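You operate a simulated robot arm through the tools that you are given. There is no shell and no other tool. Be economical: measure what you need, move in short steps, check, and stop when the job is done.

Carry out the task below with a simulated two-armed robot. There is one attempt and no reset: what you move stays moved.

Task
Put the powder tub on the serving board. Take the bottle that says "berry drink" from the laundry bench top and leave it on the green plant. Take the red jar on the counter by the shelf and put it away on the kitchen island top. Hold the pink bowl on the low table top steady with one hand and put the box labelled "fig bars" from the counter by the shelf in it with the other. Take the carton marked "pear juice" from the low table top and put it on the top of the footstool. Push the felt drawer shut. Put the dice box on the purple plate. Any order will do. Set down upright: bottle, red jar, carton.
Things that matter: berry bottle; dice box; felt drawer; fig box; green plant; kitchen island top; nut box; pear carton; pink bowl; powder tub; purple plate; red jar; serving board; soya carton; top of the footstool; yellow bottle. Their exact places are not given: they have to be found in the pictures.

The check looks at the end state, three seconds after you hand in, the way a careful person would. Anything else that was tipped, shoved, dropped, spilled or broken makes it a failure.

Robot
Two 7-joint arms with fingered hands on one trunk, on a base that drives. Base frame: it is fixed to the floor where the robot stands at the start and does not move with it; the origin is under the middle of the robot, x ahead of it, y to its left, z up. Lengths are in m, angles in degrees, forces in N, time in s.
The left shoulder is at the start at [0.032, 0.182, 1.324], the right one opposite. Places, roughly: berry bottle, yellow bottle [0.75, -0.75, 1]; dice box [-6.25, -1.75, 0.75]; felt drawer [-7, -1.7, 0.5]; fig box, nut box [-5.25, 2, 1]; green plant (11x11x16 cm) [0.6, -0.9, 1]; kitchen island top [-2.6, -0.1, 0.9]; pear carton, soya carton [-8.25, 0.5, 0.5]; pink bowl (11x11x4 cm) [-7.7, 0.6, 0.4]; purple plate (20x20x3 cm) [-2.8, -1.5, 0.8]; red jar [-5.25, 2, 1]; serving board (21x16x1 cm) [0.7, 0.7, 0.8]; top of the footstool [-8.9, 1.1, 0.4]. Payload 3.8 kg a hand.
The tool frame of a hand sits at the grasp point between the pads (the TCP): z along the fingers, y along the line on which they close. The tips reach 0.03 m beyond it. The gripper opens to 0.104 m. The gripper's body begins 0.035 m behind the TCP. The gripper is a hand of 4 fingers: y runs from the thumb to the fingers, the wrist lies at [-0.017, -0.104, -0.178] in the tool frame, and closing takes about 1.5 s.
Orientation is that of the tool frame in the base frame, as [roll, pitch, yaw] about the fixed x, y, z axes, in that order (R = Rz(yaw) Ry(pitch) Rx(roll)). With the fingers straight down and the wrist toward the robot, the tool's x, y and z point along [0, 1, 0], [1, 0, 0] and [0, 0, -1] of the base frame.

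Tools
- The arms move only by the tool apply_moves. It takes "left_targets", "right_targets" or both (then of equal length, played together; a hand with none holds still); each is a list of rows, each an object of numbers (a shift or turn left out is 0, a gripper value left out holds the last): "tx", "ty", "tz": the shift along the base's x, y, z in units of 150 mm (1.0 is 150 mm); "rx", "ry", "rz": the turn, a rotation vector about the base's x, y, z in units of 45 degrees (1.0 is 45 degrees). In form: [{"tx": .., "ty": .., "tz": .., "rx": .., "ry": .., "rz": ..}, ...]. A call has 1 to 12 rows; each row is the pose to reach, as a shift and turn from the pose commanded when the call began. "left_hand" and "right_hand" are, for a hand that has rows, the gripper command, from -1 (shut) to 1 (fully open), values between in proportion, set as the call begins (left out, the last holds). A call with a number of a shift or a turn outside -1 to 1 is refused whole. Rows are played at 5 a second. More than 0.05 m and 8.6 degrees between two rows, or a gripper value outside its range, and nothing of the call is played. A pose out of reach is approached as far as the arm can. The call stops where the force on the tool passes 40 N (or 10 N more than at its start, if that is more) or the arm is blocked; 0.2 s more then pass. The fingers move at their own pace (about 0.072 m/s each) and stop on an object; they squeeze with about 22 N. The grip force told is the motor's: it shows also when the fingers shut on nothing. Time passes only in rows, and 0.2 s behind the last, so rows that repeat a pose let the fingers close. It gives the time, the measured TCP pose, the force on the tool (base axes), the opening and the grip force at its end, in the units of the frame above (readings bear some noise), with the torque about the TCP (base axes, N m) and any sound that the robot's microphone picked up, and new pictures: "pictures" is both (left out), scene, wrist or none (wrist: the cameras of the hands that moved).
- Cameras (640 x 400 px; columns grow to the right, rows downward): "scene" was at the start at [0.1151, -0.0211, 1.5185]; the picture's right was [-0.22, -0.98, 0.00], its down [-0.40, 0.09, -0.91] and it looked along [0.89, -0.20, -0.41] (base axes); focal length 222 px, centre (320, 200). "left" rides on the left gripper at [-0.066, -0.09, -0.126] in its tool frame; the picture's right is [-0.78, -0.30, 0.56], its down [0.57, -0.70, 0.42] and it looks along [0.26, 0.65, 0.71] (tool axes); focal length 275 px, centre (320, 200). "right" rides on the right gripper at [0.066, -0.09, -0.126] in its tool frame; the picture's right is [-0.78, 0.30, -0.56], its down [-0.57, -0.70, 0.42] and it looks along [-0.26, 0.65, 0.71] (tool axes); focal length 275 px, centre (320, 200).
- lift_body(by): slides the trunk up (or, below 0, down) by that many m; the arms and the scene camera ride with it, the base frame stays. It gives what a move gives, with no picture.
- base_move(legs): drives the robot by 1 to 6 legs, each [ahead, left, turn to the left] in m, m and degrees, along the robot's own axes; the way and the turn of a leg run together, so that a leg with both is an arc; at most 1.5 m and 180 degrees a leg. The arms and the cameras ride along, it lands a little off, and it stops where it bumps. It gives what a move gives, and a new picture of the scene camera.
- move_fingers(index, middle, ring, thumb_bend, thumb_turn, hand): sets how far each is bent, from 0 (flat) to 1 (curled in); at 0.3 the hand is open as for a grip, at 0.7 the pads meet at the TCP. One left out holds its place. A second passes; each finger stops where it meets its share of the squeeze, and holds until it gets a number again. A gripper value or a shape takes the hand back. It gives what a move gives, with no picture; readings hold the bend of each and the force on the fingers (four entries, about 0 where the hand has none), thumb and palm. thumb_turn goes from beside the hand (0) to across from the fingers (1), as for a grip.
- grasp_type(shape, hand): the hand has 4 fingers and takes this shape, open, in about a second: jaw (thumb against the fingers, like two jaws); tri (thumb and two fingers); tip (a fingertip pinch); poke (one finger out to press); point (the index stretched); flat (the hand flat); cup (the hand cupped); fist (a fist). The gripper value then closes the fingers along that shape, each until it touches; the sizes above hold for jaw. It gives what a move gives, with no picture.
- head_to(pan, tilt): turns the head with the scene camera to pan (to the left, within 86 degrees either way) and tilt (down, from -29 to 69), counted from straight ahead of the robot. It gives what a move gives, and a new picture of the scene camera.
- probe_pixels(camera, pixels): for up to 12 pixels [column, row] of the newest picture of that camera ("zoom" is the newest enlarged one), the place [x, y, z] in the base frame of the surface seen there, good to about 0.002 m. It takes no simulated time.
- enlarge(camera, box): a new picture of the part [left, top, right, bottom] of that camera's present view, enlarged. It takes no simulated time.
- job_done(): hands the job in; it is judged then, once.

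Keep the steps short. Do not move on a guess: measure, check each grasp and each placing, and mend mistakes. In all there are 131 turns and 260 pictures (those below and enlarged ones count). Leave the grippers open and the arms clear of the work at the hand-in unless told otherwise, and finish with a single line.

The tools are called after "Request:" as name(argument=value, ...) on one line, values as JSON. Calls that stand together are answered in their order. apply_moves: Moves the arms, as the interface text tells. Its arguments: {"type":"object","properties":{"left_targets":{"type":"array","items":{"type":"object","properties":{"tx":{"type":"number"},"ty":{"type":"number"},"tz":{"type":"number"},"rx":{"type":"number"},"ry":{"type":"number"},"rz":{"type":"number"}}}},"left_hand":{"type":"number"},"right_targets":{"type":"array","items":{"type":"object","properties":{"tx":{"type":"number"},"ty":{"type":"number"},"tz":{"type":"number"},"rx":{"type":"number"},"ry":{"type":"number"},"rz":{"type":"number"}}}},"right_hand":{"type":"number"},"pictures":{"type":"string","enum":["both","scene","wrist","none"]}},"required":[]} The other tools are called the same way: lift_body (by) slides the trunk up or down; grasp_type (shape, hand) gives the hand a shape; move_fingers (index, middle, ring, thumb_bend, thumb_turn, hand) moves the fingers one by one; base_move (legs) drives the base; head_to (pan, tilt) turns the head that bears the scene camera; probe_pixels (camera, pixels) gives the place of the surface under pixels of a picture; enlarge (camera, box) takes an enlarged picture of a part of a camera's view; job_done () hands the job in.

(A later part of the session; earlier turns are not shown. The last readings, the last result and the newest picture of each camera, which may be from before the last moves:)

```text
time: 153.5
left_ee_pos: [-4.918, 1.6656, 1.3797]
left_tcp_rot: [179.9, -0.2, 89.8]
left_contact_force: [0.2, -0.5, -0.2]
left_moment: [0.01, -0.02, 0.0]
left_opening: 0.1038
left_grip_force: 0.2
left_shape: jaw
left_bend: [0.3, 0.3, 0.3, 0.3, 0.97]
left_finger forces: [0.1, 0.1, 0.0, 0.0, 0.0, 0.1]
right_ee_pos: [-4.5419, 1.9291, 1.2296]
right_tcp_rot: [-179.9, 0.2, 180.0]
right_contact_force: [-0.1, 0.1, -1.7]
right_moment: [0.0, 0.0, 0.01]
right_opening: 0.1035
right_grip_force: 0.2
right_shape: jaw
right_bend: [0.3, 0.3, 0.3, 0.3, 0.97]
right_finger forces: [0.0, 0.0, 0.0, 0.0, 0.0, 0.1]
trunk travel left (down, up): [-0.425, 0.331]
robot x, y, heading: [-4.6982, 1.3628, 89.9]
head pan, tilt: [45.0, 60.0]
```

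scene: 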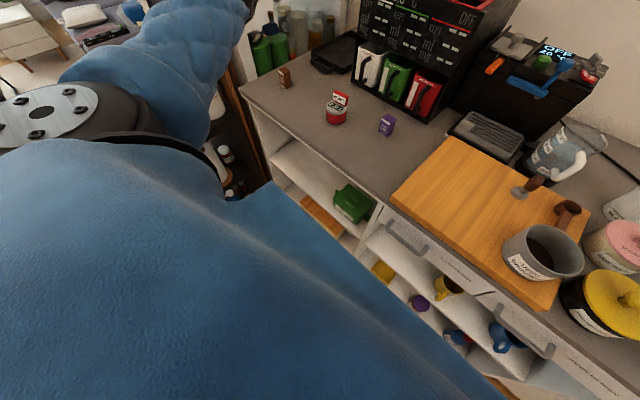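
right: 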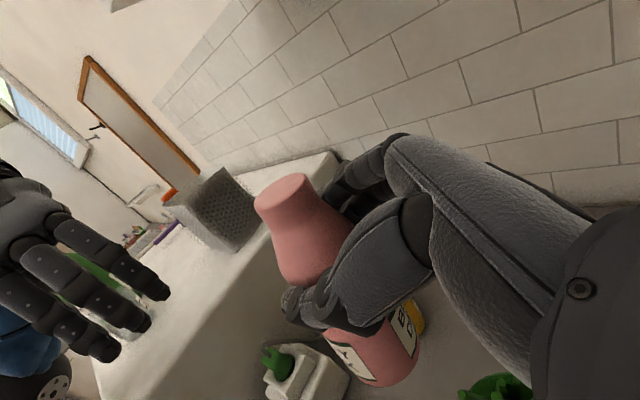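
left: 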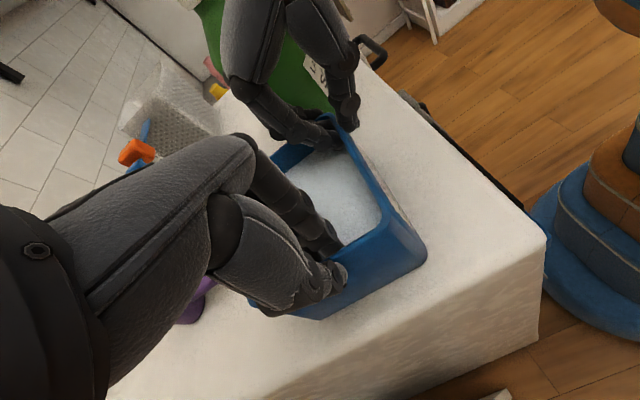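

I'll shift left 0.22 m and take wrist views.

Request:
base_move(legs=[[0, 0.22, 0]])

Request:
apply_moves(left_targets=[{"tz": 0}], right_targets=[{"tz": 0}], pictures="wrist")

```text
time: 155.2
left_ee_pos: [-5.1381, 1.6651, 1.3795]
left_tcp_rot: [-180.0, -0.2, 90.2]
left_contact_force: [-0.3, 1.1, 0.1]
left_moment: [0.03, -0.04, -0.01]
left_opening: 0.1037
left_grip_force: 0.0
left_shape: jaw
left_bend: [0.3, 0.3, 0.3, 0.3, 0.97]
left_finger forces: [0.0, 0.1, 0.0, 0.0, 0.0, 0.0]
right_ee_pos: [-4.7629, 1.9287, 1.2287]
right_tcp_rot: [180.0, 0.2, -179.7]
right_contact_force: [0.1, -0.4, 0.3]
right_moment: [0.02, -0.05, 0.03]
right_opening: 0.1036
right_grip_force: 0.0
right_shape: jaw
right_bend: [0.3, 0.3, 0.3, 0.3, 0.97]
right_finger forces: [0.0, 0.0, 0.0, 0.0, 0.0, 0.1]
trunk travel left (down, up): [-0.425, 0.331]
robot x, y, heading: [-4.9111, 1.3674, 90.1]
head pan, tilt: [45.0, 60.0]
```

scene: 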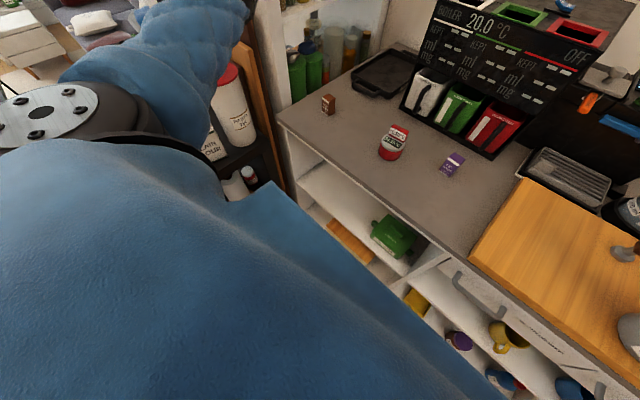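

```text
time: 155.6
left_ee_pos: [-5.1378, 1.6655, 1.3795]
left_tcp_rot: [-179.9, 0.0, 90.2]
left_contact_force: [-0.1, -0.3, -0.1]
left_moment: [-0.01, 0.02, 0.0]
left_opening: 0.1037
left_grip_force: 0.0
left_shape: jaw
left_bend: [0.3, 0.3, 0.3, 0.3, 0.97]
left_finger forces: [0.0, 0.0, 0.0, 0.0, 0.0, 0.0]
right_ee_pos: [-4.762, 1.9295, 1.2283]
right_tcp_rot: [-179.9, 0.1, -179.9]
right_contact_force: [-0.4, -0.2, 1.2]
right_moment: [0.01, -0.04, 0.04]
right_opening: 0.1035
right_grip_force: 0.0
right_shape: jaw
right_bend: [0.3, 0.3, 0.3, 0.3, 0.97]
right_finger forces: [0.1, 0.1, 0.0, 0.1, 0.0, 0.0]
trunk travel left (down, up): [-0.425, 0.331]
robot x, y, heading: [-4.9168, 1.3682, 90.2]
head pan, tilt: [45.0, 60.0]
```

right: 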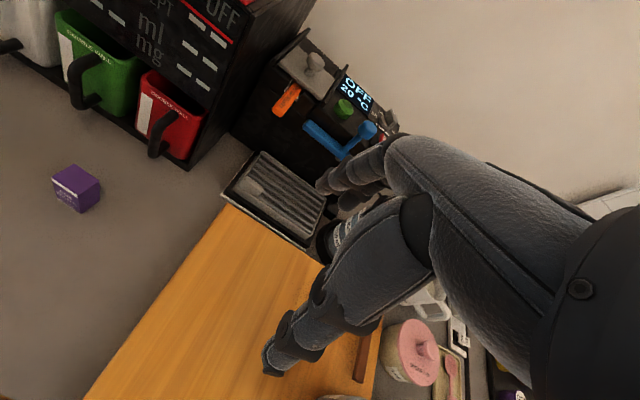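
left: 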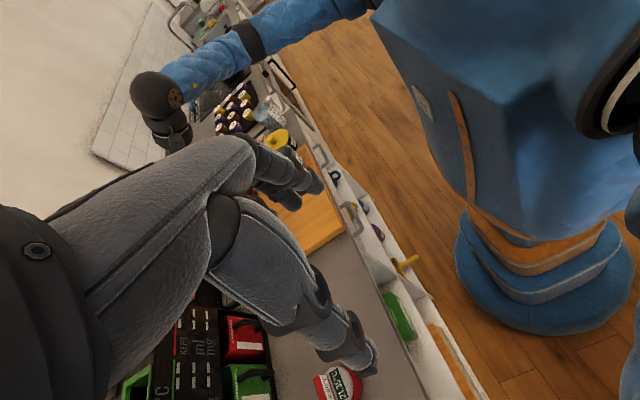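

Request:
probe_pixels(camera="right", pixels=[[53, 182], [75, 166], [101, 184], [80, 205], [80, 184], [60, 198], [90, 208]])

Request:
enlarge(camera="scene", box=[360, 105, 430, 175])

Request:
probe_pixels(camera="zoom", pixels=[[280, 250], [215, 230], [350, 250], [280, 200], [250, 130], [350, 150], [290, 160], [230, 200], [370, 210], [280, 300], [320, 115]])

```text
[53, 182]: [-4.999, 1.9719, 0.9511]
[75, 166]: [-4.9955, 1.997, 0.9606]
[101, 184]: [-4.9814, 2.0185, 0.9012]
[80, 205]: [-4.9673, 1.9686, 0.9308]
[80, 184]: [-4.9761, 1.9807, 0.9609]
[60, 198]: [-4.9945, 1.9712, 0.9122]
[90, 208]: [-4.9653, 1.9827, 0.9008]
```

```text
5.71 times, centred on (395, 140) of scene
```

zoom: 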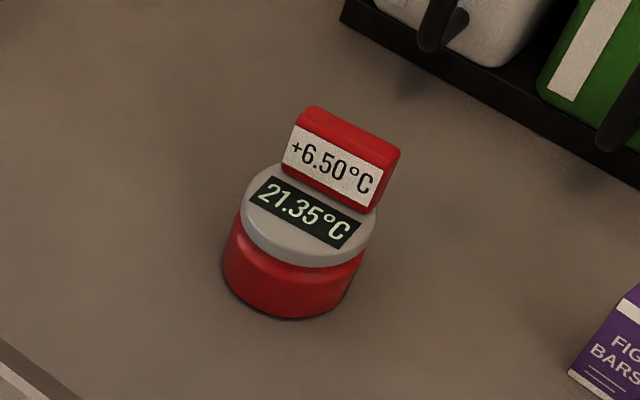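

```text
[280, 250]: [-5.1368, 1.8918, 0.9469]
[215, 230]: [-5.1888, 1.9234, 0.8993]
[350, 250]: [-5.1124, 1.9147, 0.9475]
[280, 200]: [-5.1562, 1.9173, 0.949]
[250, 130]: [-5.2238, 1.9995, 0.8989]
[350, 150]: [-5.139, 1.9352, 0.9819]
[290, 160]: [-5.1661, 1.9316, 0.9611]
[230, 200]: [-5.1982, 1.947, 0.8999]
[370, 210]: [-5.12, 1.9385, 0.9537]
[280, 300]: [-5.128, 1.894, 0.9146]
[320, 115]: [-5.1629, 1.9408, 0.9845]
```

The jar is at (−5.138, 1.925) with a gauge block on its lid, and the fig box is centred at (−4.983, 1.983), about 3.3×2.5×6 cm. I'll move the right hand above the fig box and tilt the left hand 40° for the jar.

Request:
apply_moves(right_targets=[{"tx": -0.2}, {"tx": -0.4, "ty": 0.1}, {"tx": -0.6, "ty": 0.2}, {"tx": -0.8, "ty": 0.3}, {"tx": -1, "ty": 0.36}], left_targets=[{"rx": 0.178}, {"rx": 0.356}, {"rx": 0.534}, {"rx": 0.712}, {"rx": 0.889}], right_hand=0.35, left_hand=1, pictures="none")

Request:
apply_moves(right_targets=[{"tx": -0.2, "tz": -0.2}, {"tx": -0.4, "tz": -0.4}, {"tx": -0.473, "tz": -0.7}, {"tx": -0.473, "tz": -0.98}, {"tx": -0.473, "tz": -0.98}], pictures="both")

```text
time: 156.8
left_ee_pos: [-5.1395, 1.6658, 1.3807]
left_tcp_rot: [179.7, -40.2, 90.3]
left_contact_force: [0.0, -0.3, -0.2]
left_moment: [-0.01, -0.03, 0.0]
left_opening: 0.1038
left_grip_force: 0.0
left_shape: jaw
left_bend: [0.3, 0.3, 0.3, 0.3, 0.97]
left_finger forces: [0.0, 0.1, 0.0, 0.0, 0.0, 0.0]
right_ee_pos: [-4.9172, 1.9818, 1.2283]
right_tcp_rot: [180.0, 0.1, -179.7]
right_contact_force: [-0.7, 0.2, -0.1]
right_moment: [-0.03, 0.01, 0.02]
right_opening: 0.0706
right_grip_force: 0.1
right_shape: jaw
right_bend: [0.28, 0.38, 0.34, 0.58, 0.99]
right_finger forces: [0.0, 0.1, 0.0, 0.1, 0.0, 0.0]
trunk travel left (down, up): [-0.425, 0.331]
robot x, y, heading: [-4.9137, 1.3676, 90.2]
head pan, tilt: [45.0, 60.0]
```

```text
time: 158.0
left_ee_pos: [-5.1374, 1.6647, 1.3816]
left_tcp_rot: [179.9, -40.1, 90.3]
left_contact_force: [0.1, 0.1, 0.1]
left_moment: [0.03, 0.01, -0.03]
left_opening: 0.1036
left_grip_force: 0.1
left_shape: jaw
left_bend: [0.3, 0.3, 0.3, 0.3, 0.97]
left_finger forces: [0.0, 0.0, 0.0, 0.1, 0.0, 0.0]
right_ee_pos: [-4.986, 1.9807, 1.0826]
right_tcp_rot: [179.9, 0.1, -179.7]
right_contact_force: [-0.1, 0.1, -0.2]
right_moment: [0.0, 0.03, 0.04]
right_opening: 0.0704
right_grip_force: 0.0
right_shape: jaw
right_bend: [0.28, 0.38, 0.34, 0.58, 0.99]
right_finger forces: [0.1, 0.0, 0.0, 0.0, 0.1, 0.0]
trunk travel left (down, up): [-0.425, 0.331]
robot x, y, heading: [-4.9105, 1.3653, 90.2]
head pan, tilt: [45.0, 60.0]
```

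scene: 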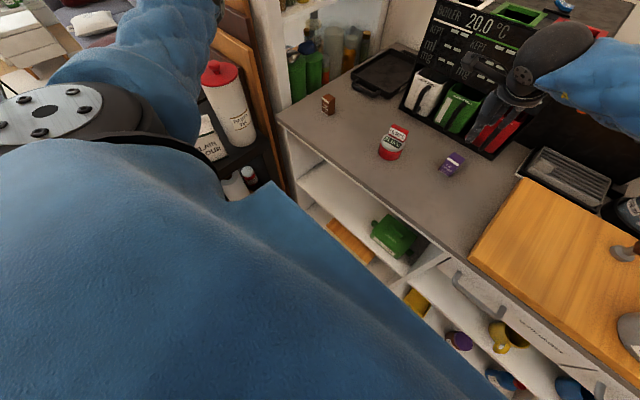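
right: 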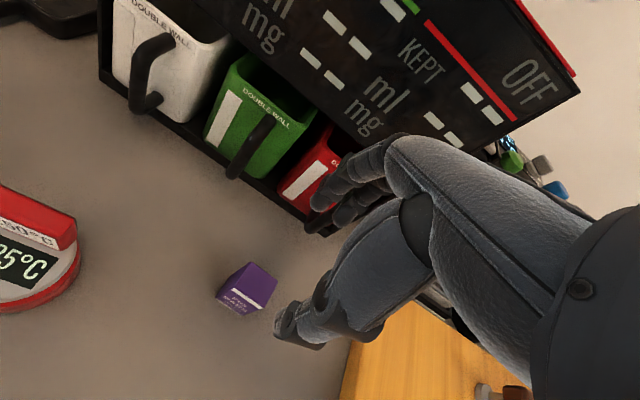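

Request:
probe_pixels(camera="right", pixels=[[238, 172], [255, 150], [305, 195], [330, 235], [250, 270], [222, 295], [276, 285], [240, 310], [320, 205]])

```text
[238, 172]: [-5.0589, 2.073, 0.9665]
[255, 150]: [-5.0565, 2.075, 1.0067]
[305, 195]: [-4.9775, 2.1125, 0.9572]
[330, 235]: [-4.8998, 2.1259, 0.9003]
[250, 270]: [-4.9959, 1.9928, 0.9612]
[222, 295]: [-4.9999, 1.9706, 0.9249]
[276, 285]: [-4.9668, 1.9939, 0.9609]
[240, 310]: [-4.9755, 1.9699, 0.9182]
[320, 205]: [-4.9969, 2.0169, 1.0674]
```

The fig box is centred under the hand and the machine is clear. I'll descend and close.

Request:
apply_moves(right_targets=[{"tz": -0.25, "ty": 0.015, "tx": 0.015}, {"tz": -0.5, "ty": 0.015, "tx": 0.015}, {"tz": -0.75, "ty": 0.015, "tx": 0.015}, {"tz": -0.915, "ty": 0.015, "tx": 0.015}, {"tz": -0.915, "ty": 0.015, "tx": 0.015}], pictures="wrist")

Request:
apply_moves(right_targets=[{"tz": 0}, {"tz": 0}, {"tz": 0}, {"tz": 0}, {"tz": 0}, {"tz": 0}], right_hand=-1, pictures="wrist")

```text
time: 159.2
left_ee_pos: [-5.1364, 1.6657, 1.3808]
left_tcp_rot: [179.9, -40.1, 90.3]
left_contact_force: [-0.8, 0.6, 0.5]
left_moment: [0.0, -0.01, 0.02]
left_opening: 0.1038
left_grip_force: 0.1
left_shape: jaw
left_bend: [0.3, 0.3, 0.3, 0.3, 0.97]
left_finger forces: [0.0, 0.1, 0.1, 0.0, 0.1, 0.0]
right_ee_pos: [-4.983, 1.9856, 0.9454]
right_tcp_rot: [179.9, 0.1, -179.8]
right_contact_force: [-0.4, 0.8, -0.6]
right_moment: [0.0, 0.01, 0.04]
right_opening: 0.0704
right_grip_force: 0.1
right_shape: jaw
right_bend: [0.28, 0.38, 0.34, 0.58, 0.99]
right_finger forces: [0.1, 0.1, 0.0, 0.0, 0.0, 0.0]
trunk travel left (down, up): [-0.425, 0.331]
robot x, y, heading: [-4.9138, 1.3692, 90.3]
head pan, tilt: [45.0, 60.0]
```

right: 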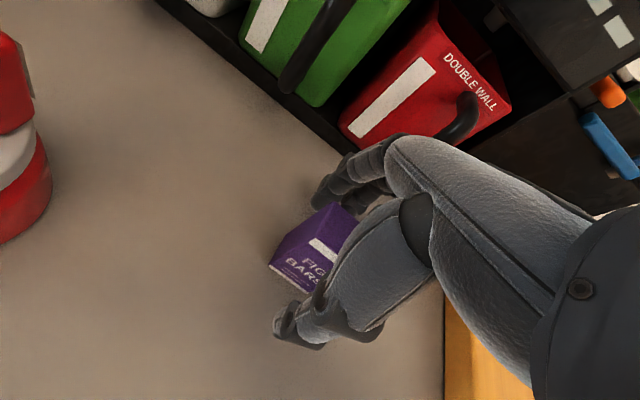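

```text
time: 160.6
left_ee_pos: [-5.1369, 1.6644, 1.3809]
left_tcp_rot: [179.9, -40.1, 90.3]
left_contact_force: [-0.1, 0.6, 0.7]
left_moment: [0.03, -0.03, 0.06]
left_opening: 0.1037
left_grip_force: 0.1
left_shape: jaw
left_bend: [0.3, 0.3, 0.3, 0.3, 0.97]
left_finger forces: [0.0, 0.0, 0.1, 0.0, 0.0, 0.1]
right_ee_pos: [-4.9827, 1.9845, 0.9443]
right_tcp_rot: [-179.9, 0.1, -179.8]
right_contact_force: [-0.6, 0.5, -0.1]
right_moment: [-0.01, -0.02, 0.0]
right_opening: 0.0253
right_grip_force: 22.0
right_shape: jaw
right_bend: [0.73, 0.57, 0.62, 0.75, 1.0]
right_finger forces: [11.3, 7.4, 0.1, 0.0, 18.6, 0.0]
trunk travel left (down, up): [-0.425, 0.331]
robot x, y, heading: [-4.9146, 1.3668, 90.2]
head pan, tilt: [45.0, 60.0]
```

right: 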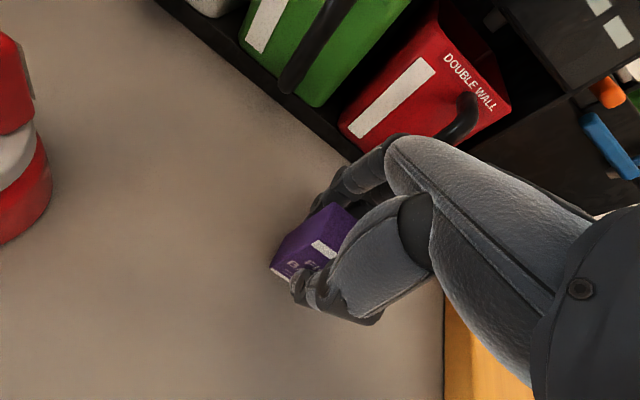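

The fig box is gripped at 25 mm. I'll lift it and draw it back while bringing the left hand toward the jar.

Request:
apply_moves(right_targets=[{"tz": 0.25}, {"tz": 0.5}, {"tz": 0.75}, {"tz": 1}, {"tz": 1}], left_targets=[{"tz": -0.2, "ty": 0.15}, {"tz": -0.4, "ty": 0.3}, {"tz": -0.6, "ty": 0.45}, {"tz": -0.8, "ty": 0.6}, {"tz": -0.95, "ty": 0.75}], pictures="none")

Request:
apply_moves(right_targets=[{"ty": -0.25, "tx": 0.15}, {"ty": -0.5, "tx": 0.3}, {"ty": -0.75, "tx": 0.45}, {"ty": -0.95, "tx": 0.6}, {"ty": -0.95, "tx": 0.7}], left_targets=[{"tz": -0.2, "ty": 0.1}, {"tz": -0.4, "ty": 0.2}, {"tz": -0.6, "ty": 0.3}, {"tz": -0.8, "ty": 0.4}, {"tz": -0.95, "ty": 0.5}], pictures="both")

```text
time: 161.8
left_ee_pos: [-5.1371, 1.7758, 1.2381]
left_tcp_rot: [179.8, -40.0, 90.3]
left_contact_force: [0.2, 0.0, -0.3]
left_moment: [-0.01, 0.02, 0.01]
left_opening: 0.1036
left_grip_force: 0.1
left_shape: jaw
left_bend: [0.3, 0.3, 0.3, 0.3, 0.97]
left_finger forces: [0.0, 0.0, 0.0, 0.0, 0.0, 0.0]
right_ee_pos: [-4.9824, 1.9871, 1.095]
right_tcp_rot: [-179.9, 0.2, -179.7]
right_contact_force: [0.2, -0.6, 0.2]
right_moment: [-0.01, -0.01, -0.02]
right_opening: 0.0253
right_grip_force: 22.2
right_shape: jaw
right_bend: [0.73, 0.57, 0.62, 0.75, 1.0]
right_finger forces: [11.2, 7.4, 0.1, 0.0, 18.7, 0.0]
trunk travel left (down, up): [-0.425, 0.331]
robot x, y, heading: [-4.9144, 1.366, 90.5]
head pan, tilt: [45.0, 60.0]
```

```text
time: 163.0
left_ee_pos: [-5.1376, 1.8524, 1.094]
left_tcp_rot: [179.9, -40.1, 90.3]
left_contact_force: [-0.5, -0.3, 0.0]
left_moment: [0.03, 0.02, -0.02]
left_opening: 0.1038
left_grip_force: 0.0
left_shape: jaw
left_bend: [0.3, 0.3, 0.3, 0.3, 0.97]
left_finger forces: [0.1, 0.0, 0.0, 0.1, 0.0, 0.0]
right_ee_pos: [-4.8748, 1.8427, 1.0936]
right_tcp_rot: [-180.0, 0.1, -179.7]
right_contact_force: [-0.7, 0.0, -0.4]
right_moment: [0.02, 0.02, -0.04]
right_opening: 0.0253
right_grip_force: 21.8
right_shape: jaw
right_bend: [0.73, 0.57, 0.62, 0.75, 1.0]
right_finger forces: [11.3, 7.3, 0.0, 0.0, 18.7, 0.0]
trunk travel left (down, up): [-0.425, 0.331]
robot x, y, heading: [-4.9131, 1.3659, 90.1]
head pan, tilt: [45.0, 60.0]
```

scene: 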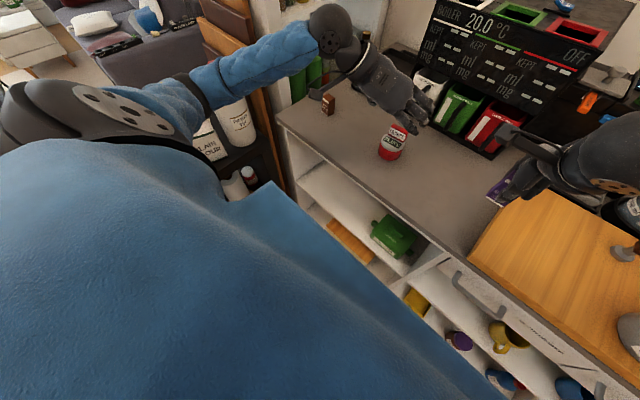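
right: 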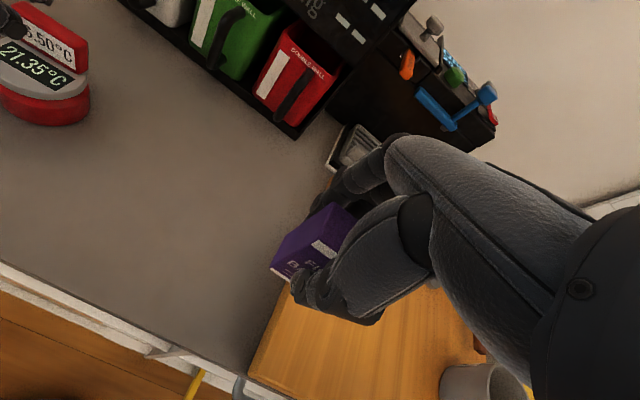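
left: 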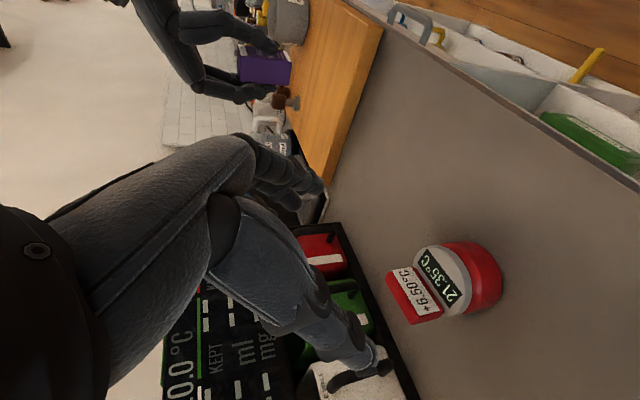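

The left camera sees the jar, so I'll measure it.

Request:
probe_pixels(camera="left", pixels=[[485, 245], [502, 280], [480, 310], [460, 250], [445, 312], [418, 270], [390, 275], [408, 322], [440, 318], [470, 280], [430, 250], [340, 370]])

```text
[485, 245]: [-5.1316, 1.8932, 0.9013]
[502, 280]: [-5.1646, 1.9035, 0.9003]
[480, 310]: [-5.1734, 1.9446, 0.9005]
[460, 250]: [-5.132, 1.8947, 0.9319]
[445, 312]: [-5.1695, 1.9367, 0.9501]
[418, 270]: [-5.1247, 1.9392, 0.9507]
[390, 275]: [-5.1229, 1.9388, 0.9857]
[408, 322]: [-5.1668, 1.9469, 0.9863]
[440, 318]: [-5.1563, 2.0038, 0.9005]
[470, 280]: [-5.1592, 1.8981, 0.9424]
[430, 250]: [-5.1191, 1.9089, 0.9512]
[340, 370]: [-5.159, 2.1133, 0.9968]
```

The jar is centred at (−5.142, 1.926). I'll descend around it.

Request:
apply_moves(left_targets=[{"tx": -0.03, "ty": 0.1, "tz": -0.25}, {"tx": -0.03, "ty": 0.2, "tz": -0.5}, {"tx": -0.03, "ty": 0.33, "tz": -0.75}, {"tx": -0.03, "ty": 0.46, "tz": -0.97}, {"tx": -0.03, "ty": 0.46, "tz": -0.97}], pictures="both")

Request:
enlarge(camera="scene", box=[330, 60, 470, 190])

```text
time: 164.2
left_ee_pos: [-5.139, 1.9192, 0.9475]
left_tcp_rot: [180.0, -40.1, 90.2]
left_contact_force: [-0.1, 0.2, 0.8]
left_moment: [0.01, 0.01, -0.03]
left_opening: 0.104
left_grip_force: 0.1
left_shape: jaw
left_bend: [0.3, 0.3, 0.3, 0.3, 0.97]
left_finger forces: [0.0, 0.1, 0.0, 0.0, 0.1, 0.0]
right_ee_pos: [-4.8748, 1.8422, 1.0935]
right_tcp_rot: [-180.0, 0.1, -179.7]
right_contact_force: [0.3, -0.3, -0.6]
right_moment: [0.01, 0.02, 0.02]
right_opening: 0.025
right_grip_force: 21.8
right_shape: jaw
right_bend: [0.73, 0.57, 0.62, 0.75, 1.0]
right_finger forces: [11.4, 7.3, 0.1, 0.1, 18.6, 0.1]
trunk travel left (down, up): [-0.425, 0.331]
robot x, y, heading: [-4.9136, 1.3671, 90.4]
head pan, tilt: [45.0, 60.0]
```

scene: 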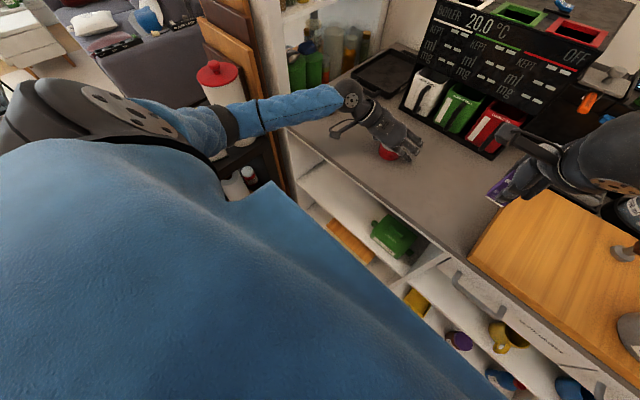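
left: 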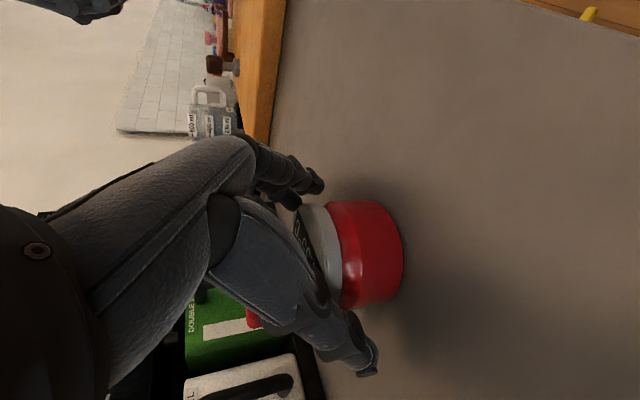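

```text
3.08 times, centred on (400, 125) of scene
```

zoom: 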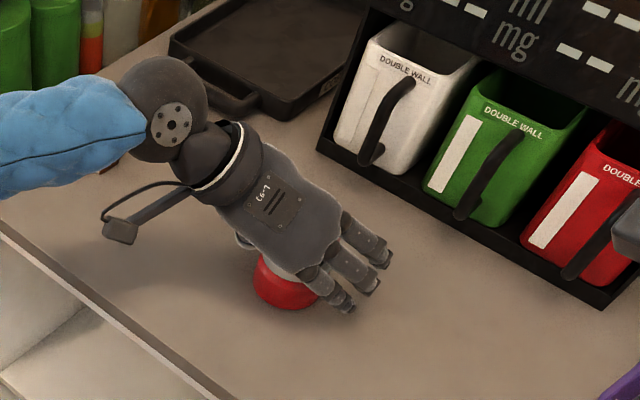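

The jar is between thumb and fingers. I'll close and lift.

Request:
apply_moves(left_targets=[{"tz": 0}, {"tz": 0}, {"tz": 0}, {"tz": 0}, {"tz": 0}, {"tz": 0}, {"tz": 0}], left_hand=-1, pictures="none")

Request:
apply_moves(left_targets=[{"tz": 0.15}, {"tz": 0.35}, {"tz": 0.6}, {"tz": 0.85}, {"tz": 0.85}], pictures="both")

Request:
enlarge(camera="scene", box=[310, 50, 470, 190])

```text
time: 165.8
left_ee_pos: [-5.1407, 1.9192, 0.9479]
left_tcp_rot: [179.9, -40.1, 90.3]
left_contact_force: [-0.8, -0.4, 0.3]
left_moment: [-0.05, 0.13, -0.02]
left_opening: 0.0575
left_grip_force: 21.9
left_shape: jaw
left_bend: [0.74, 0.47, 0.47, 0.62, 1.0]
left_finger forces: [11.6, 6.5, 0.1, 0.0, 18.0, 0.0]
right_ee_pos: [-4.8767, 1.8415, 1.0936]
right_tcp_rot: [-180.0, 0.2, -179.7]
right_contact_force: [-0.5, 0.5, -1.6]
right_moment: [-0.02, 0.0, 0.03]
right_opening: 0.0252
right_grip_force: 21.2
right_shape: jaw
right_bend: [0.73, 0.57, 0.62, 0.75, 1.0]
right_finger forces: [11.3, 7.4, 0.1, 0.0, 18.7, 0.0]
trunk travel left (down, up): [-0.425, 0.331]
robot x, y, heading: [-4.9134, 1.3649, 90.2]
head pan, tilt: [45.0, 60.0]
```

```text
time: 167.0
left_ee_pos: [-5.1406, 1.9227, 1.0771]
left_tcp_rot: [179.8, -40.0, 90.3]
left_contact_force: [1.2, -0.4, -3.5]
left_moment: [-0.03, 0.02, 0.01]
left_opening: 0.0572
left_grip_force: 22.4
left_shape: jaw
left_bend: [0.73, 0.48, 0.48, 0.62, 0.99]
left_finger forces: [13.3, 5.3, 0.1, 0.0, 17.5, 0.1]
right_ee_pos: [-4.8769, 1.8434, 1.0932]
right_tcp_rot: [180.0, 0.1, -179.7]
right_contact_force: [-0.6, -0.6, -0.5]
right_moment: [-0.03, 0.02, -0.03]
right_opening: 0.0252
right_grip_force: 21.9
right_shape: jaw
right_bend: [0.73, 0.57, 0.62, 0.75, 1.0]
right_finger forces: [11.3, 7.4, 0.0, 0.0, 18.7, 0.0]
trunk travel left (down, up): [-0.425, 0.331]
robot x, y, heading: [-4.9132, 1.3676, 90.0]
head pan, tilt: [45.0, 60.0]
```

scene: 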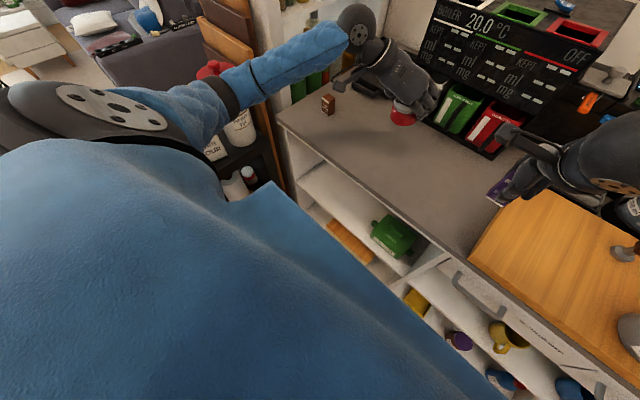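
left: 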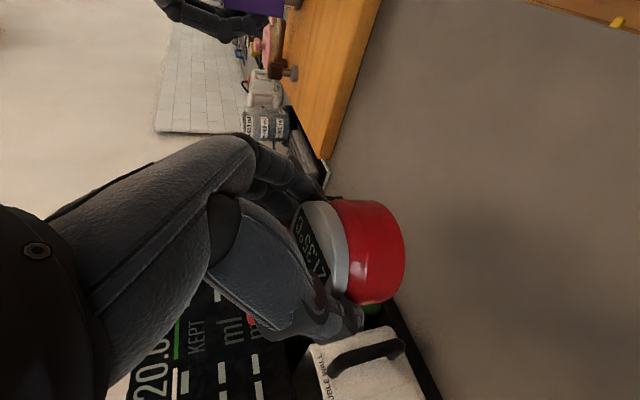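

```text
2.86 times, centred on (390, 120) of scene
```

zoom: 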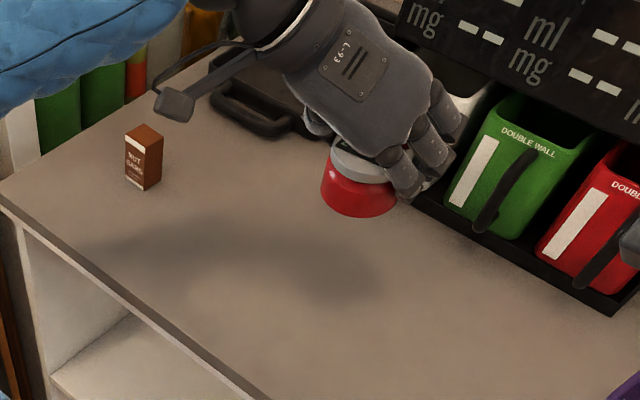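

The jar is held (3.5 N). I'll raise the trunk, side-step right to avoid the earlier bump, back up, and turn toward the island.

Request:
lift_body(by=0.15)

Request:
base_move(legs=[[0, -0.3, 0], [-0.4, 0, 0], [0, 0, -90]])

Request:
head_to(pan=-15, tilt=25)

```text
time: 168.8
left_ee_pos: [-5.1415, 1.9216, 1.2273]
left_tcp_rot: [179.7, -40.0, 90.4]
left_contact_force: [-0.2, 0.1, -3.1]
left_moment: [-0.03, -0.03, -0.03]
left_opening: 0.0576
left_grip_force: 21.7
left_shape: jaw
left_bend: [0.73, 0.48, 0.48, 0.62, 0.99]
left_finger forces: [13.3, 5.3, 0.0, 0.0, 17.5, 0.0]
right_ee_pos: [-4.8765, 1.8451, 1.2438]
right_tcp_rot: [-179.9, 0.1, -179.7]
right_contact_force: [-0.6, -0.1, -1.2]
right_moment: [-0.03, 0.0, -0.01]
right_opening: 0.025
right_grip_force: 22.1
right_shape: jaw
right_bend: [0.73, 0.57, 0.62, 0.75, 1.0]
right_finger forces: [11.3, 7.4, 0.0, 0.0, 18.7, 0.1]
trunk travel left (down, up): [-0.575, 0.181]
robot x, y, heading: [-4.9155, 1.3724, 90.3]
head pan, tilt: [45.0, 60.0]
```

```text
time: 176.8
left_ee_pos: [-4.0517, 1.1896, 1.2275]
left_tcp_rot: [179.9, -40.0, 0.3]
left_contact_force: [0.6, -0.2, -3.2]
left_moment: [-0.02, 0.04, -0.01]
left_opening: 0.0564
left_grip_force: 22.2
left_shape: jaw
left_bend: [0.73, 0.48, 0.48, 0.62, 0.99]
left_finger forces: [13.3, 5.2, 0.0, 0.0, 17.7, 0.0]
right_ee_pos: [-4.1297, 0.9232, 1.2443]
right_tcp_rot: [180.0, 0.1, 90.2]
right_contact_force: [0.4, -0.6, -1.3]
right_moment: [-0.02, 0.03, -0.06]
right_opening: 0.0249
right_grip_force: 22.0
right_shape: jaw
right_bend: [0.73, 0.57, 0.62, 0.75, 1.0]
right_finger forces: [11.3, 7.2, 0.1, 0.0, 18.4, 0.0]
trunk travel left (down, up): [-0.575, 0.181]
robot x, y, heading: [-4.6077, 0.9609, 0.0]
head pan, tilt: [45.0, 60.0]
```

scene: 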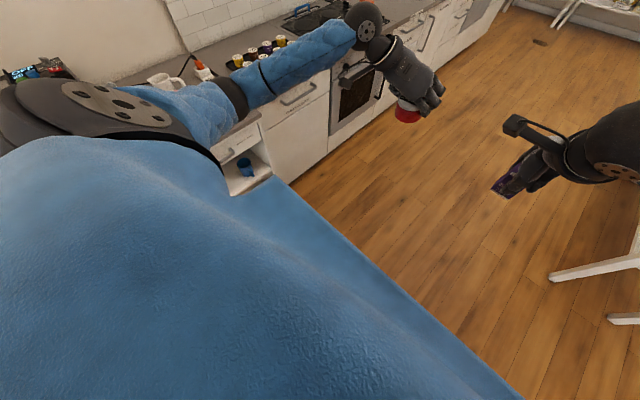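

```text
time: 178.1
left_ee_pos: [-4.0517, 1.1896, 1.2261]
left_tcp_rot: [179.9, -40.1, 0.2]
left_contact_force: [-0.3, -0.2, -3.2]
left_moment: [-0.01, 0.01, 0.01]
left_opening: 0.0569
left_grip_force: 22.0
left_shape: jaw
left_bend: [0.73, 0.48, 0.48, 0.62, 0.99]
left_finger forces: [13.4, 5.1, 0.1, 0.0, 17.7, 0.0]
right_ee_pos: [-4.129, 0.9229, 1.2448]
right_tcp_rot: [180.0, 0.2, 90.2]
right_contact_force: [-0.9, 0.7, -0.3]
right_moment: [0.02, -0.01, 0.01]
right_opening: 0.0251
right_grip_force: 21.8
right_shape: jaw
right_bend: [0.73, 0.57, 0.62, 0.75, 1.0]
right_finger forces: [11.3, 7.3, 0.0, 0.0, 18.5, 0.0]
trunk travel left (down, up): [-0.575, 0.181]
robot x, y, heading: [-4.6101, 0.9609, 0.0]
head pan, tilt: [-15.0, 25.0]
```

scene: 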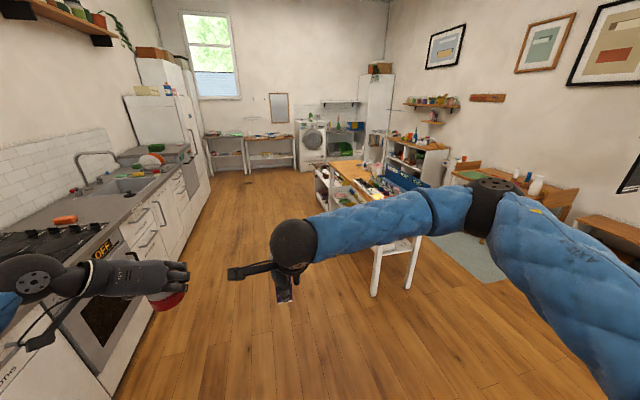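

Request:
enlarge(camera="scene", box=[310, 140, 460, 240])

Request:
probe_pixels(camera="scene", pixels=[[330, 162], [372, 163], [348, 183], [372, 190], [378, 260], [415, 262], [340, 172], [362, 170], [325, 165], [375, 295]])

```text
4.00 times, centred on (385, 190) of scene
```

zoom: 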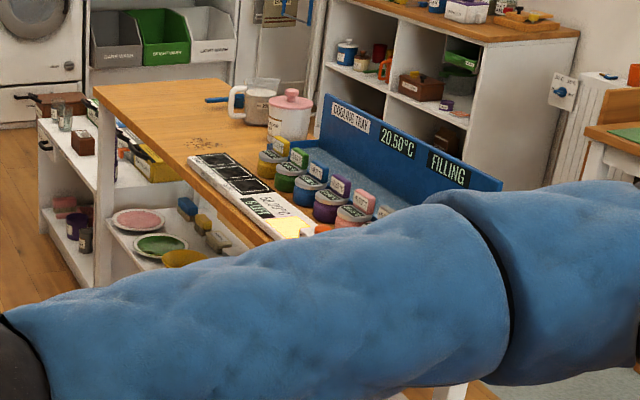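

```text
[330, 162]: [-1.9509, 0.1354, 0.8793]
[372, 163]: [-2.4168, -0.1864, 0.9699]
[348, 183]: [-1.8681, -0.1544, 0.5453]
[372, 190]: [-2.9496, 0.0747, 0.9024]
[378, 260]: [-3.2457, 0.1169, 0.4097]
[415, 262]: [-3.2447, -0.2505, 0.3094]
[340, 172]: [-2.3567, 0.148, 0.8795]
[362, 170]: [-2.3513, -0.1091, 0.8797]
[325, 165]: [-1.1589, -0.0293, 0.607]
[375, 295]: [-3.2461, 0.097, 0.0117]
```

The island top is at z≈0.88, with clear wood around x −2.1…−2.3, y≈0. I'll drive along the aisle and face the island.

Request:
base_move(legs=[[1.5, 0, 0], [0.85, 0, 0], [0, 0, -90]])

Request:
head_to(pan=0, tilt=40)

```text
time: 193.3
left_ee_pos: [-2.0558, 0.3692, 1.2255]
left_tcp_rot: [179.9, -40.1, -90.4]
left_contact_force: [-0.4, 0.3, -2.8]
left_moment: [0.0, 0.0, 0.0]
left_opening: 0.0566
left_grip_force: 22.1
left_shape: jaw
left_bend: [0.73, 0.48, 0.48, 0.62, 0.99]
left_finger forces: [13.6, 5.1, 0.0, 0.0, 18.0, 0.0]
right_ee_pos: [-2.3206, 0.4508, 1.2453]
right_tcp_rot: [179.9, 0.1, -0.2]
right_contact_force: [0.7, -0.3, -0.5]
right_moment: [0.0, 0.0, -0.02]
right_opening: 0.0248
right_grip_force: 21.9
right_shape: jaw
right_bend: [0.73, 0.57, 0.62, 0.75, 1.0]
right_finger forces: [11.2, 7.0, 0.0, 0.0, 18.2, 0.0]
trunk travel left (down, up): [-0.575, 0.181]
robot x, y, heading: [-2.278, 0.93, -90.1]
head pan, tilt: [-15.0, 25.0]
```

scene: 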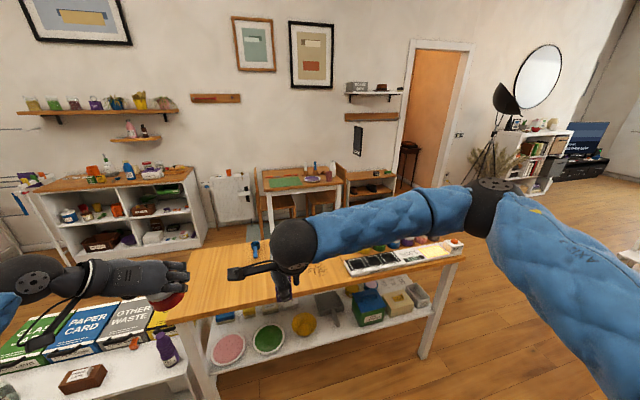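

```text
time: 194.0
left_ee_pos: [-2.0549, 0.3717, 1.2268]
left_tcp_rot: [179.9, -40.0, -90.3]
left_contact_force: [0.7, -0.2, -3.7]
left_moment: [0.06, 0.0, -0.02]
left_opening: 0.0564
left_grip_force: 22.2
left_shape: jaw
left_bend: [0.73, 0.48, 0.48, 0.62, 0.99]
left_finger forces: [13.7, 5.1, 0.0, 0.0, 17.9, 0.1]
right_ee_pos: [-2.321, 0.4511, 1.2449]
right_tcp_rot: [-180.0, 0.1, -0.3]
right_contact_force: [-0.1, 0.9, 0.3]
right_moment: [-0.02, 0.0, -0.01]
right_opening: 0.025
right_grip_force: 22.3
right_shape: jaw
right_bend: [0.73, 0.57, 0.62, 0.75, 1.0]
right_finger forces: [11.2, 7.0, 0.0, 0.0, 18.2, 0.0]
trunk travel left (down, up): [-0.575, 0.181]
robot x, y, heading: [-2.2812, 0.9245, -89.9]
head pan, tilt: [0.0, 40.0]
```

scene: 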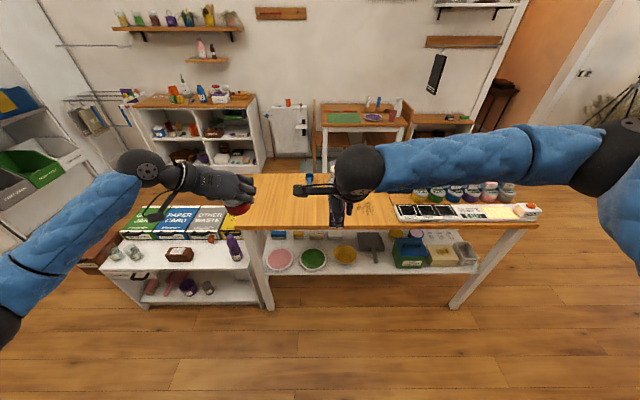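

Request:
probe_pixels(camera="scene", pixels=[[280, 210], [262, 226], [300, 190], [365, 210], [305, 228], [265, 180], [310, 178], [210, 215], [175, 215], [400, 228]])

Request:
enlarge(camera="scene", box=[200, 140, 440, 250])

```text
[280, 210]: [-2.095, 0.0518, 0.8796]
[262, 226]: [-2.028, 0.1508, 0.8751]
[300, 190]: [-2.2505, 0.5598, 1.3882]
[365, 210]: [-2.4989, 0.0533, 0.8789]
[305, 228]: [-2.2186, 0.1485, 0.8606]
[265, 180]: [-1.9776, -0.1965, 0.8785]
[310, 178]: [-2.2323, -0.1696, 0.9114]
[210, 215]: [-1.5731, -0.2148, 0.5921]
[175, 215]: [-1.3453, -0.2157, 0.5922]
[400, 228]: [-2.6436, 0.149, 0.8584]
```

```text
2.67 times, centred on (320, 195) of scene
```

zoom: 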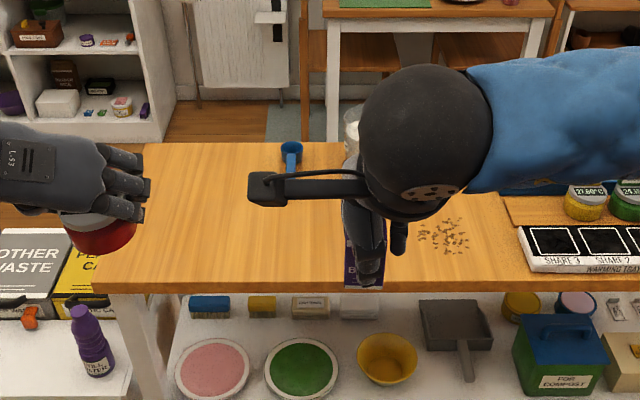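

A clear spot is at (−2.12, 0.0). I'll shift and drive in, raise the right hand out of the way, then lower the trunk.

Request:
apply_moves(right_targets=[{"tz": 0.3}, {"tz": 0.6}, {"tz": 0.9}, {"tz": 1}], pictures="none")

Request:
base_move(legs=[[0.36, -0.06, 0]])

Request:
lift_body(by=-0.25)

Request:
apply_moves(left_targets=[{"tz": 0}], pictures="both")

Request:
enlarge(camera="scene", box=[180, 150, 360, 270])

```text
time: 195.0
left_ee_pos: [-2.055, 0.3718, 1.2273]
left_tcp_rot: [179.8, -40.0, -90.3]
left_contact_force: [0.1, 0.3, -4.0]
left_moment: [0.02, -0.01, 0.0]
left_opening: 0.0564
left_grip_force: 22.5
left_shape: jaw
left_bend: [0.73, 0.48, 0.48, 0.62, 0.99]
left_finger forces: [13.6, 5.1, 0.0, 0.0, 17.9, 0.0]
right_ee_pos: [-2.3221, 0.4494, 1.3946]
right_tcp_rot: [179.9, 0.2, -0.3]
right_contact_force: [0.5, -1.5, -0.4]
right_moment: [0.0, -0.01, -0.01]
right_opening: 0.0249
right_grip_force: 22.1
right_shape: jaw
right_bend: [0.73, 0.57, 0.62, 0.75, 1.0]
right_finger forces: [11.1, 6.9, 0.1, 0.0, 18.2, 0.0]
trunk travel left (down, up): [-0.575, 0.181]
robot x, y, heading: [-2.2802, 0.9289, -90.4]
head pan, tilt: [0.0, 40.0]
```

```text
time: 197.3
left_ee_pos: [-2.1136, 0.0185, 1.226]
left_tcp_rot: [179.8, -40.1, -89.9]
left_contact_force: [0.2, 0.6, -3.9]
left_moment: [0.04, -0.01, 0.0]
left_opening: 0.0564
left_grip_force: 22.1
left_shape: jaw
left_bend: [0.73, 0.48, 0.48, 0.62, 0.99]
left_finger forces: [13.5, 5.1, 0.0, 0.1, 18.0, 0.0]
right_ee_pos: [-2.3798, 0.0968, 1.3946]
right_tcp_rot: [179.9, 0.2, 0.0]
right_contact_force: [-0.3, -0.5, 0.3]
right_moment: [0.03, -0.03, 0.01]
right_opening: 0.0248
right_grip_force: 22.0
right_shape: jaw
right_bend: [0.73, 0.57, 0.62, 0.75, 1.0]
right_finger forces: [11.2, 7.0, 0.0, 0.0, 18.1, 0.0]
trunk travel left (down, up): [-0.575, 0.181]
robot x, y, heading: [-2.3363, 0.578, -90.0]
head pan, tilt: [0.0, 40.0]
```

scene: 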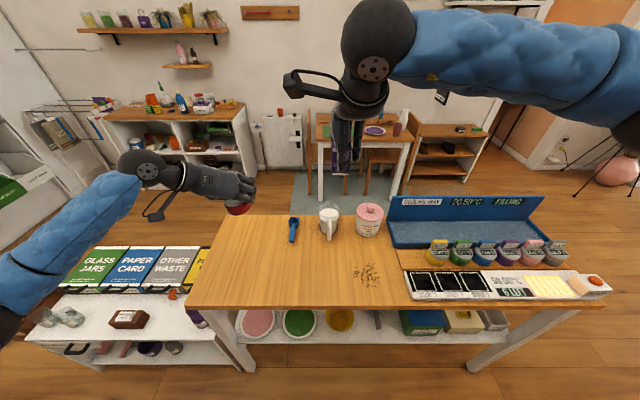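

```text
time: 199.9
left_ee_pos: [-2.1139, 0.0205, 0.9773]
left_tcp_rot: [180.0, -40.1, -90.1]
left_contact_force: [0.6, 0.3, -3.1]
left_moment: [0.05, 0.03, 0.02]
left_opening: 0.0563
left_grip_force: 21.8
left_shape: jaw
left_bend: [0.73, 0.48, 0.48, 0.62, 0.99]
left_finger forces: [13.6, 5.0, 0.0, 0.0, 17.9, 0.0]
right_ee_pos: [-2.3797, 0.0968, 1.1462]
right_tcp_rot: [-180.0, 0.1, -0.1]
right_contact_force: [-0.1, -0.2, -0.6]
right_moment: [0.0, 0.0, 0.0]
right_opening: 0.025
right_grip_force: 21.8
right_shape: jaw
right_bend: [0.73, 0.57, 0.62, 0.75, 1.0]
right_finger forces: [11.2, 7.0, 0.0, 0.0, 18.2, 0.0]
trunk travel left (down, up): [-0.325, 0.431]
robot x, y, heading: [-2.3385, 0.5742, -89.8]
head pan, tilt: [0.0, 40.0]
```

```text
time: 200.3
left_ee_pos: [-2.1138, 0.0193, 0.9771]
left_tcp_rot: [179.9, -40.0, -90.0]
left_contact_force: [-0.4, -0.3, -2.8]
left_moment: [0.02, 0.03, -0.02]
left_opening: 0.0565
left_grip_force: 22.2
left_shape: jaw
left_bend: [0.73, 0.48, 0.48, 0.62, 0.99]
left_finger forces: [13.5, 5.2, 0.0, 0.1, 17.9, 0.1]
right_ee_pos: [-2.3809, 0.0969, 1.1445]
right_tcp_rot: [-179.9, 0.1, 0.0]
right_contact_force: [0.5, -0.7, -1.2]
right_moment: [-0.01, -0.01, 0.0]
right_opening: 0.0248
right_grip_force: 21.7
right_shape: jaw
right_bend: [0.73, 0.57, 0.62, 0.75, 1.0]
right_finger forces: [11.2, 7.0, 0.0, 0.1, 18.2, 0.1]
trunk travel left (down, up): [-0.325, 0.431]
robot x, y, heading: [-2.3425, 0.5748, -90.2]
head pan, tilt: [0.0, 40.0]
```

scene: 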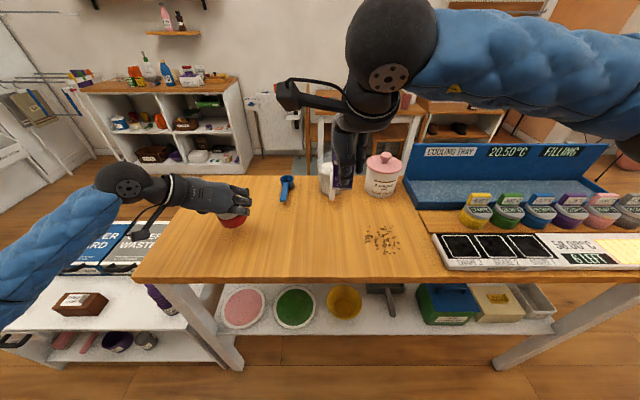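
left: 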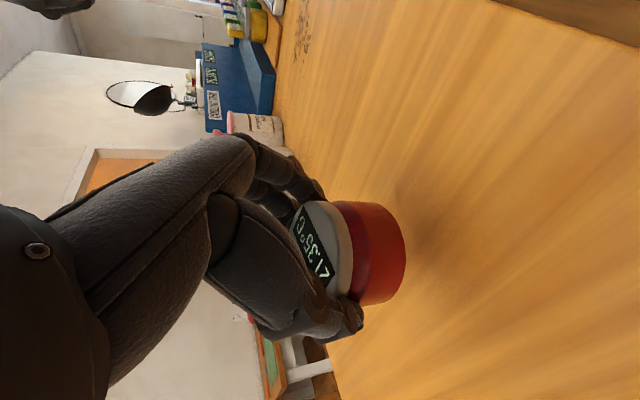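

```text
3.33 times, centred on (270, 210) of scene
```

zoom: 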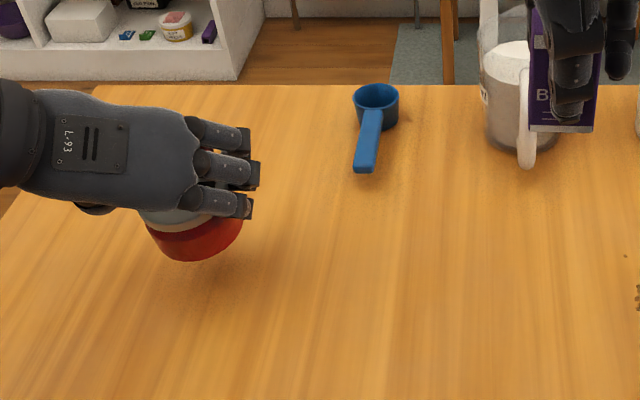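

The jar is about 5 cm above clear wood. I'll lower to contact gradually.

Request:
apply_moves(left_targets=[{"tz": -0.1}, {"tz": -0.2}, {"tz": -0.25}, {"tz": -0.25}], pictures="none")

Request:
apply_moves(left_targets=[{"tz": -0.02}, {"tz": -0.04}, {"tz": -0.04}], pictures="none")

Request:
apply_moves(left_targets=[{"tz": -0.02}, {"tz": -0.03}, {"tz": -0.03}], pictures="wrist")

```text
time: 201.3
left_ee_pos: [-2.1133, 0.0192, 0.9387]
left_tcp_rot: [179.9, -40.0, -90.1]
left_contact_force: [0.4, 0.0, -3.2]
left_moment: [0.02, 0.05, 0.0]
left_opening: 0.0562
left_grip_force: 21.9
left_shape: jaw
left_bend: [0.73, 0.48, 0.48, 0.62, 0.99]
left_finger forces: [13.5, 5.0, 0.1, 0.0, 18.0, 0.0]
right_ee_pos: [-2.3792, 0.0982, 1.1447]
right_tcp_rot: [-180.0, 0.1, 0.1]
right_contact_force: [-0.7, -0.1, -0.8]
right_moment: [0.01, 0.01, 0.02]
right_opening: 0.0252
right_grip_force: 21.7
right_shape: jaw
right_bend: [0.73, 0.57, 0.62, 0.75, 1.0]
right_finger forces: [11.2, 7.1, 0.0, 0.0, 18.2, 0.0]
trunk travel left (down, up): [-0.325, 0.431]
robot x, y, heading: [-2.3403, 0.5773, -89.9]
head pan, tilt: [0.0, 40.0]
```

```text
time: 202.1
left_ee_pos: [-2.1148, 0.0184, 0.9337]
left_tcp_rot: [179.9, -40.1, -90.0]
left_contact_force: [-1.5, -1.1, 0.3]
left_moment: [0.03, 0.04, 0.02]
left_opening: 0.0563
left_grip_force: 22.3
left_shape: jaw
left_bend: [0.74, 0.48, 0.48, 0.62, 1.0]
left_finger forces: [14.0, 7.2, 0.0, 0.0, 18.4, 0.1]
right_ee_pos: [-2.3794, 0.0982, 1.1442]
right_tcp_rot: [180.0, 0.1, 0.1]
right_contact_force: [-0.2, 0.2, -0.3]
right_moment: [-0.02, 0.03, -0.01]
right_opening: 0.0247
right_grip_force: 21.9
right_shape: jaw
right_bend: [0.73, 0.57, 0.62, 0.75, 1.0]
right_finger forces: [11.3, 7.0, 0.0, 0.1, 18.3, 0.0]
trunk travel left (down, up): [-0.325, 0.431]
robot x, y, heading: [-2.3396, 0.5711, -90.3]
head pan, tilt: [0.0, 40.0]
```

```text
time: 202.9
left_ee_pos: [-2.1138, 0.0178, 0.9305]
left_tcp_rot: [180.0, -40.2, -90.1]
left_contact_force: [-1.0, -3.7, 6.8]
left_moment: [0.06, 0.0, -0.02]
left_opening: 0.0559
left_grip_force: 22.3
left_shape: jaw
left_bend: [0.74, 0.48, 0.48, 0.62, 1.0]
left_finger forces: [14.0, 8.1, 2.5, 0.0, 20.4, 0.0]
right_ee_pos: [-2.3807, 0.0974, 1.1438]
right_tcp_rot: [180.0, 0.1, 0.0]
right_contact_force: [-0.2, 0.3, -0.2]
right_moment: [0.01, -0.02, -0.01]
right_opening: 0.0248
right_grip_force: 22.2
right_shape: jaw
right_bend: [0.73, 0.57, 0.62, 0.75, 1.0]
right_finger forces: [11.2, 7.0, 0.0, 0.0, 18.3, 0.1]
trunk travel left (down, up): [-0.325, 0.431]
robot x, y, heading: [-2.3392, 0.5743, -90.0]
head pan, tilt: [0.0, 40.0]
```

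left: 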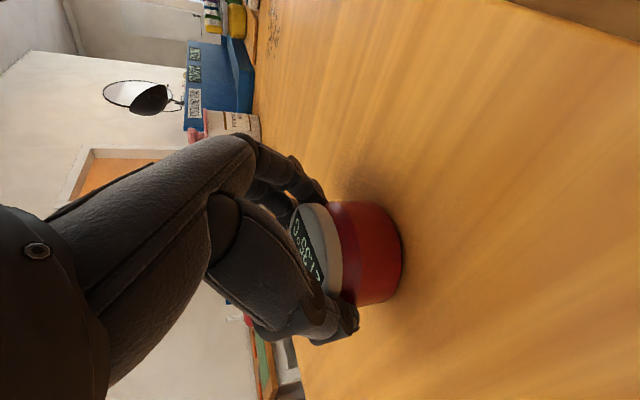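

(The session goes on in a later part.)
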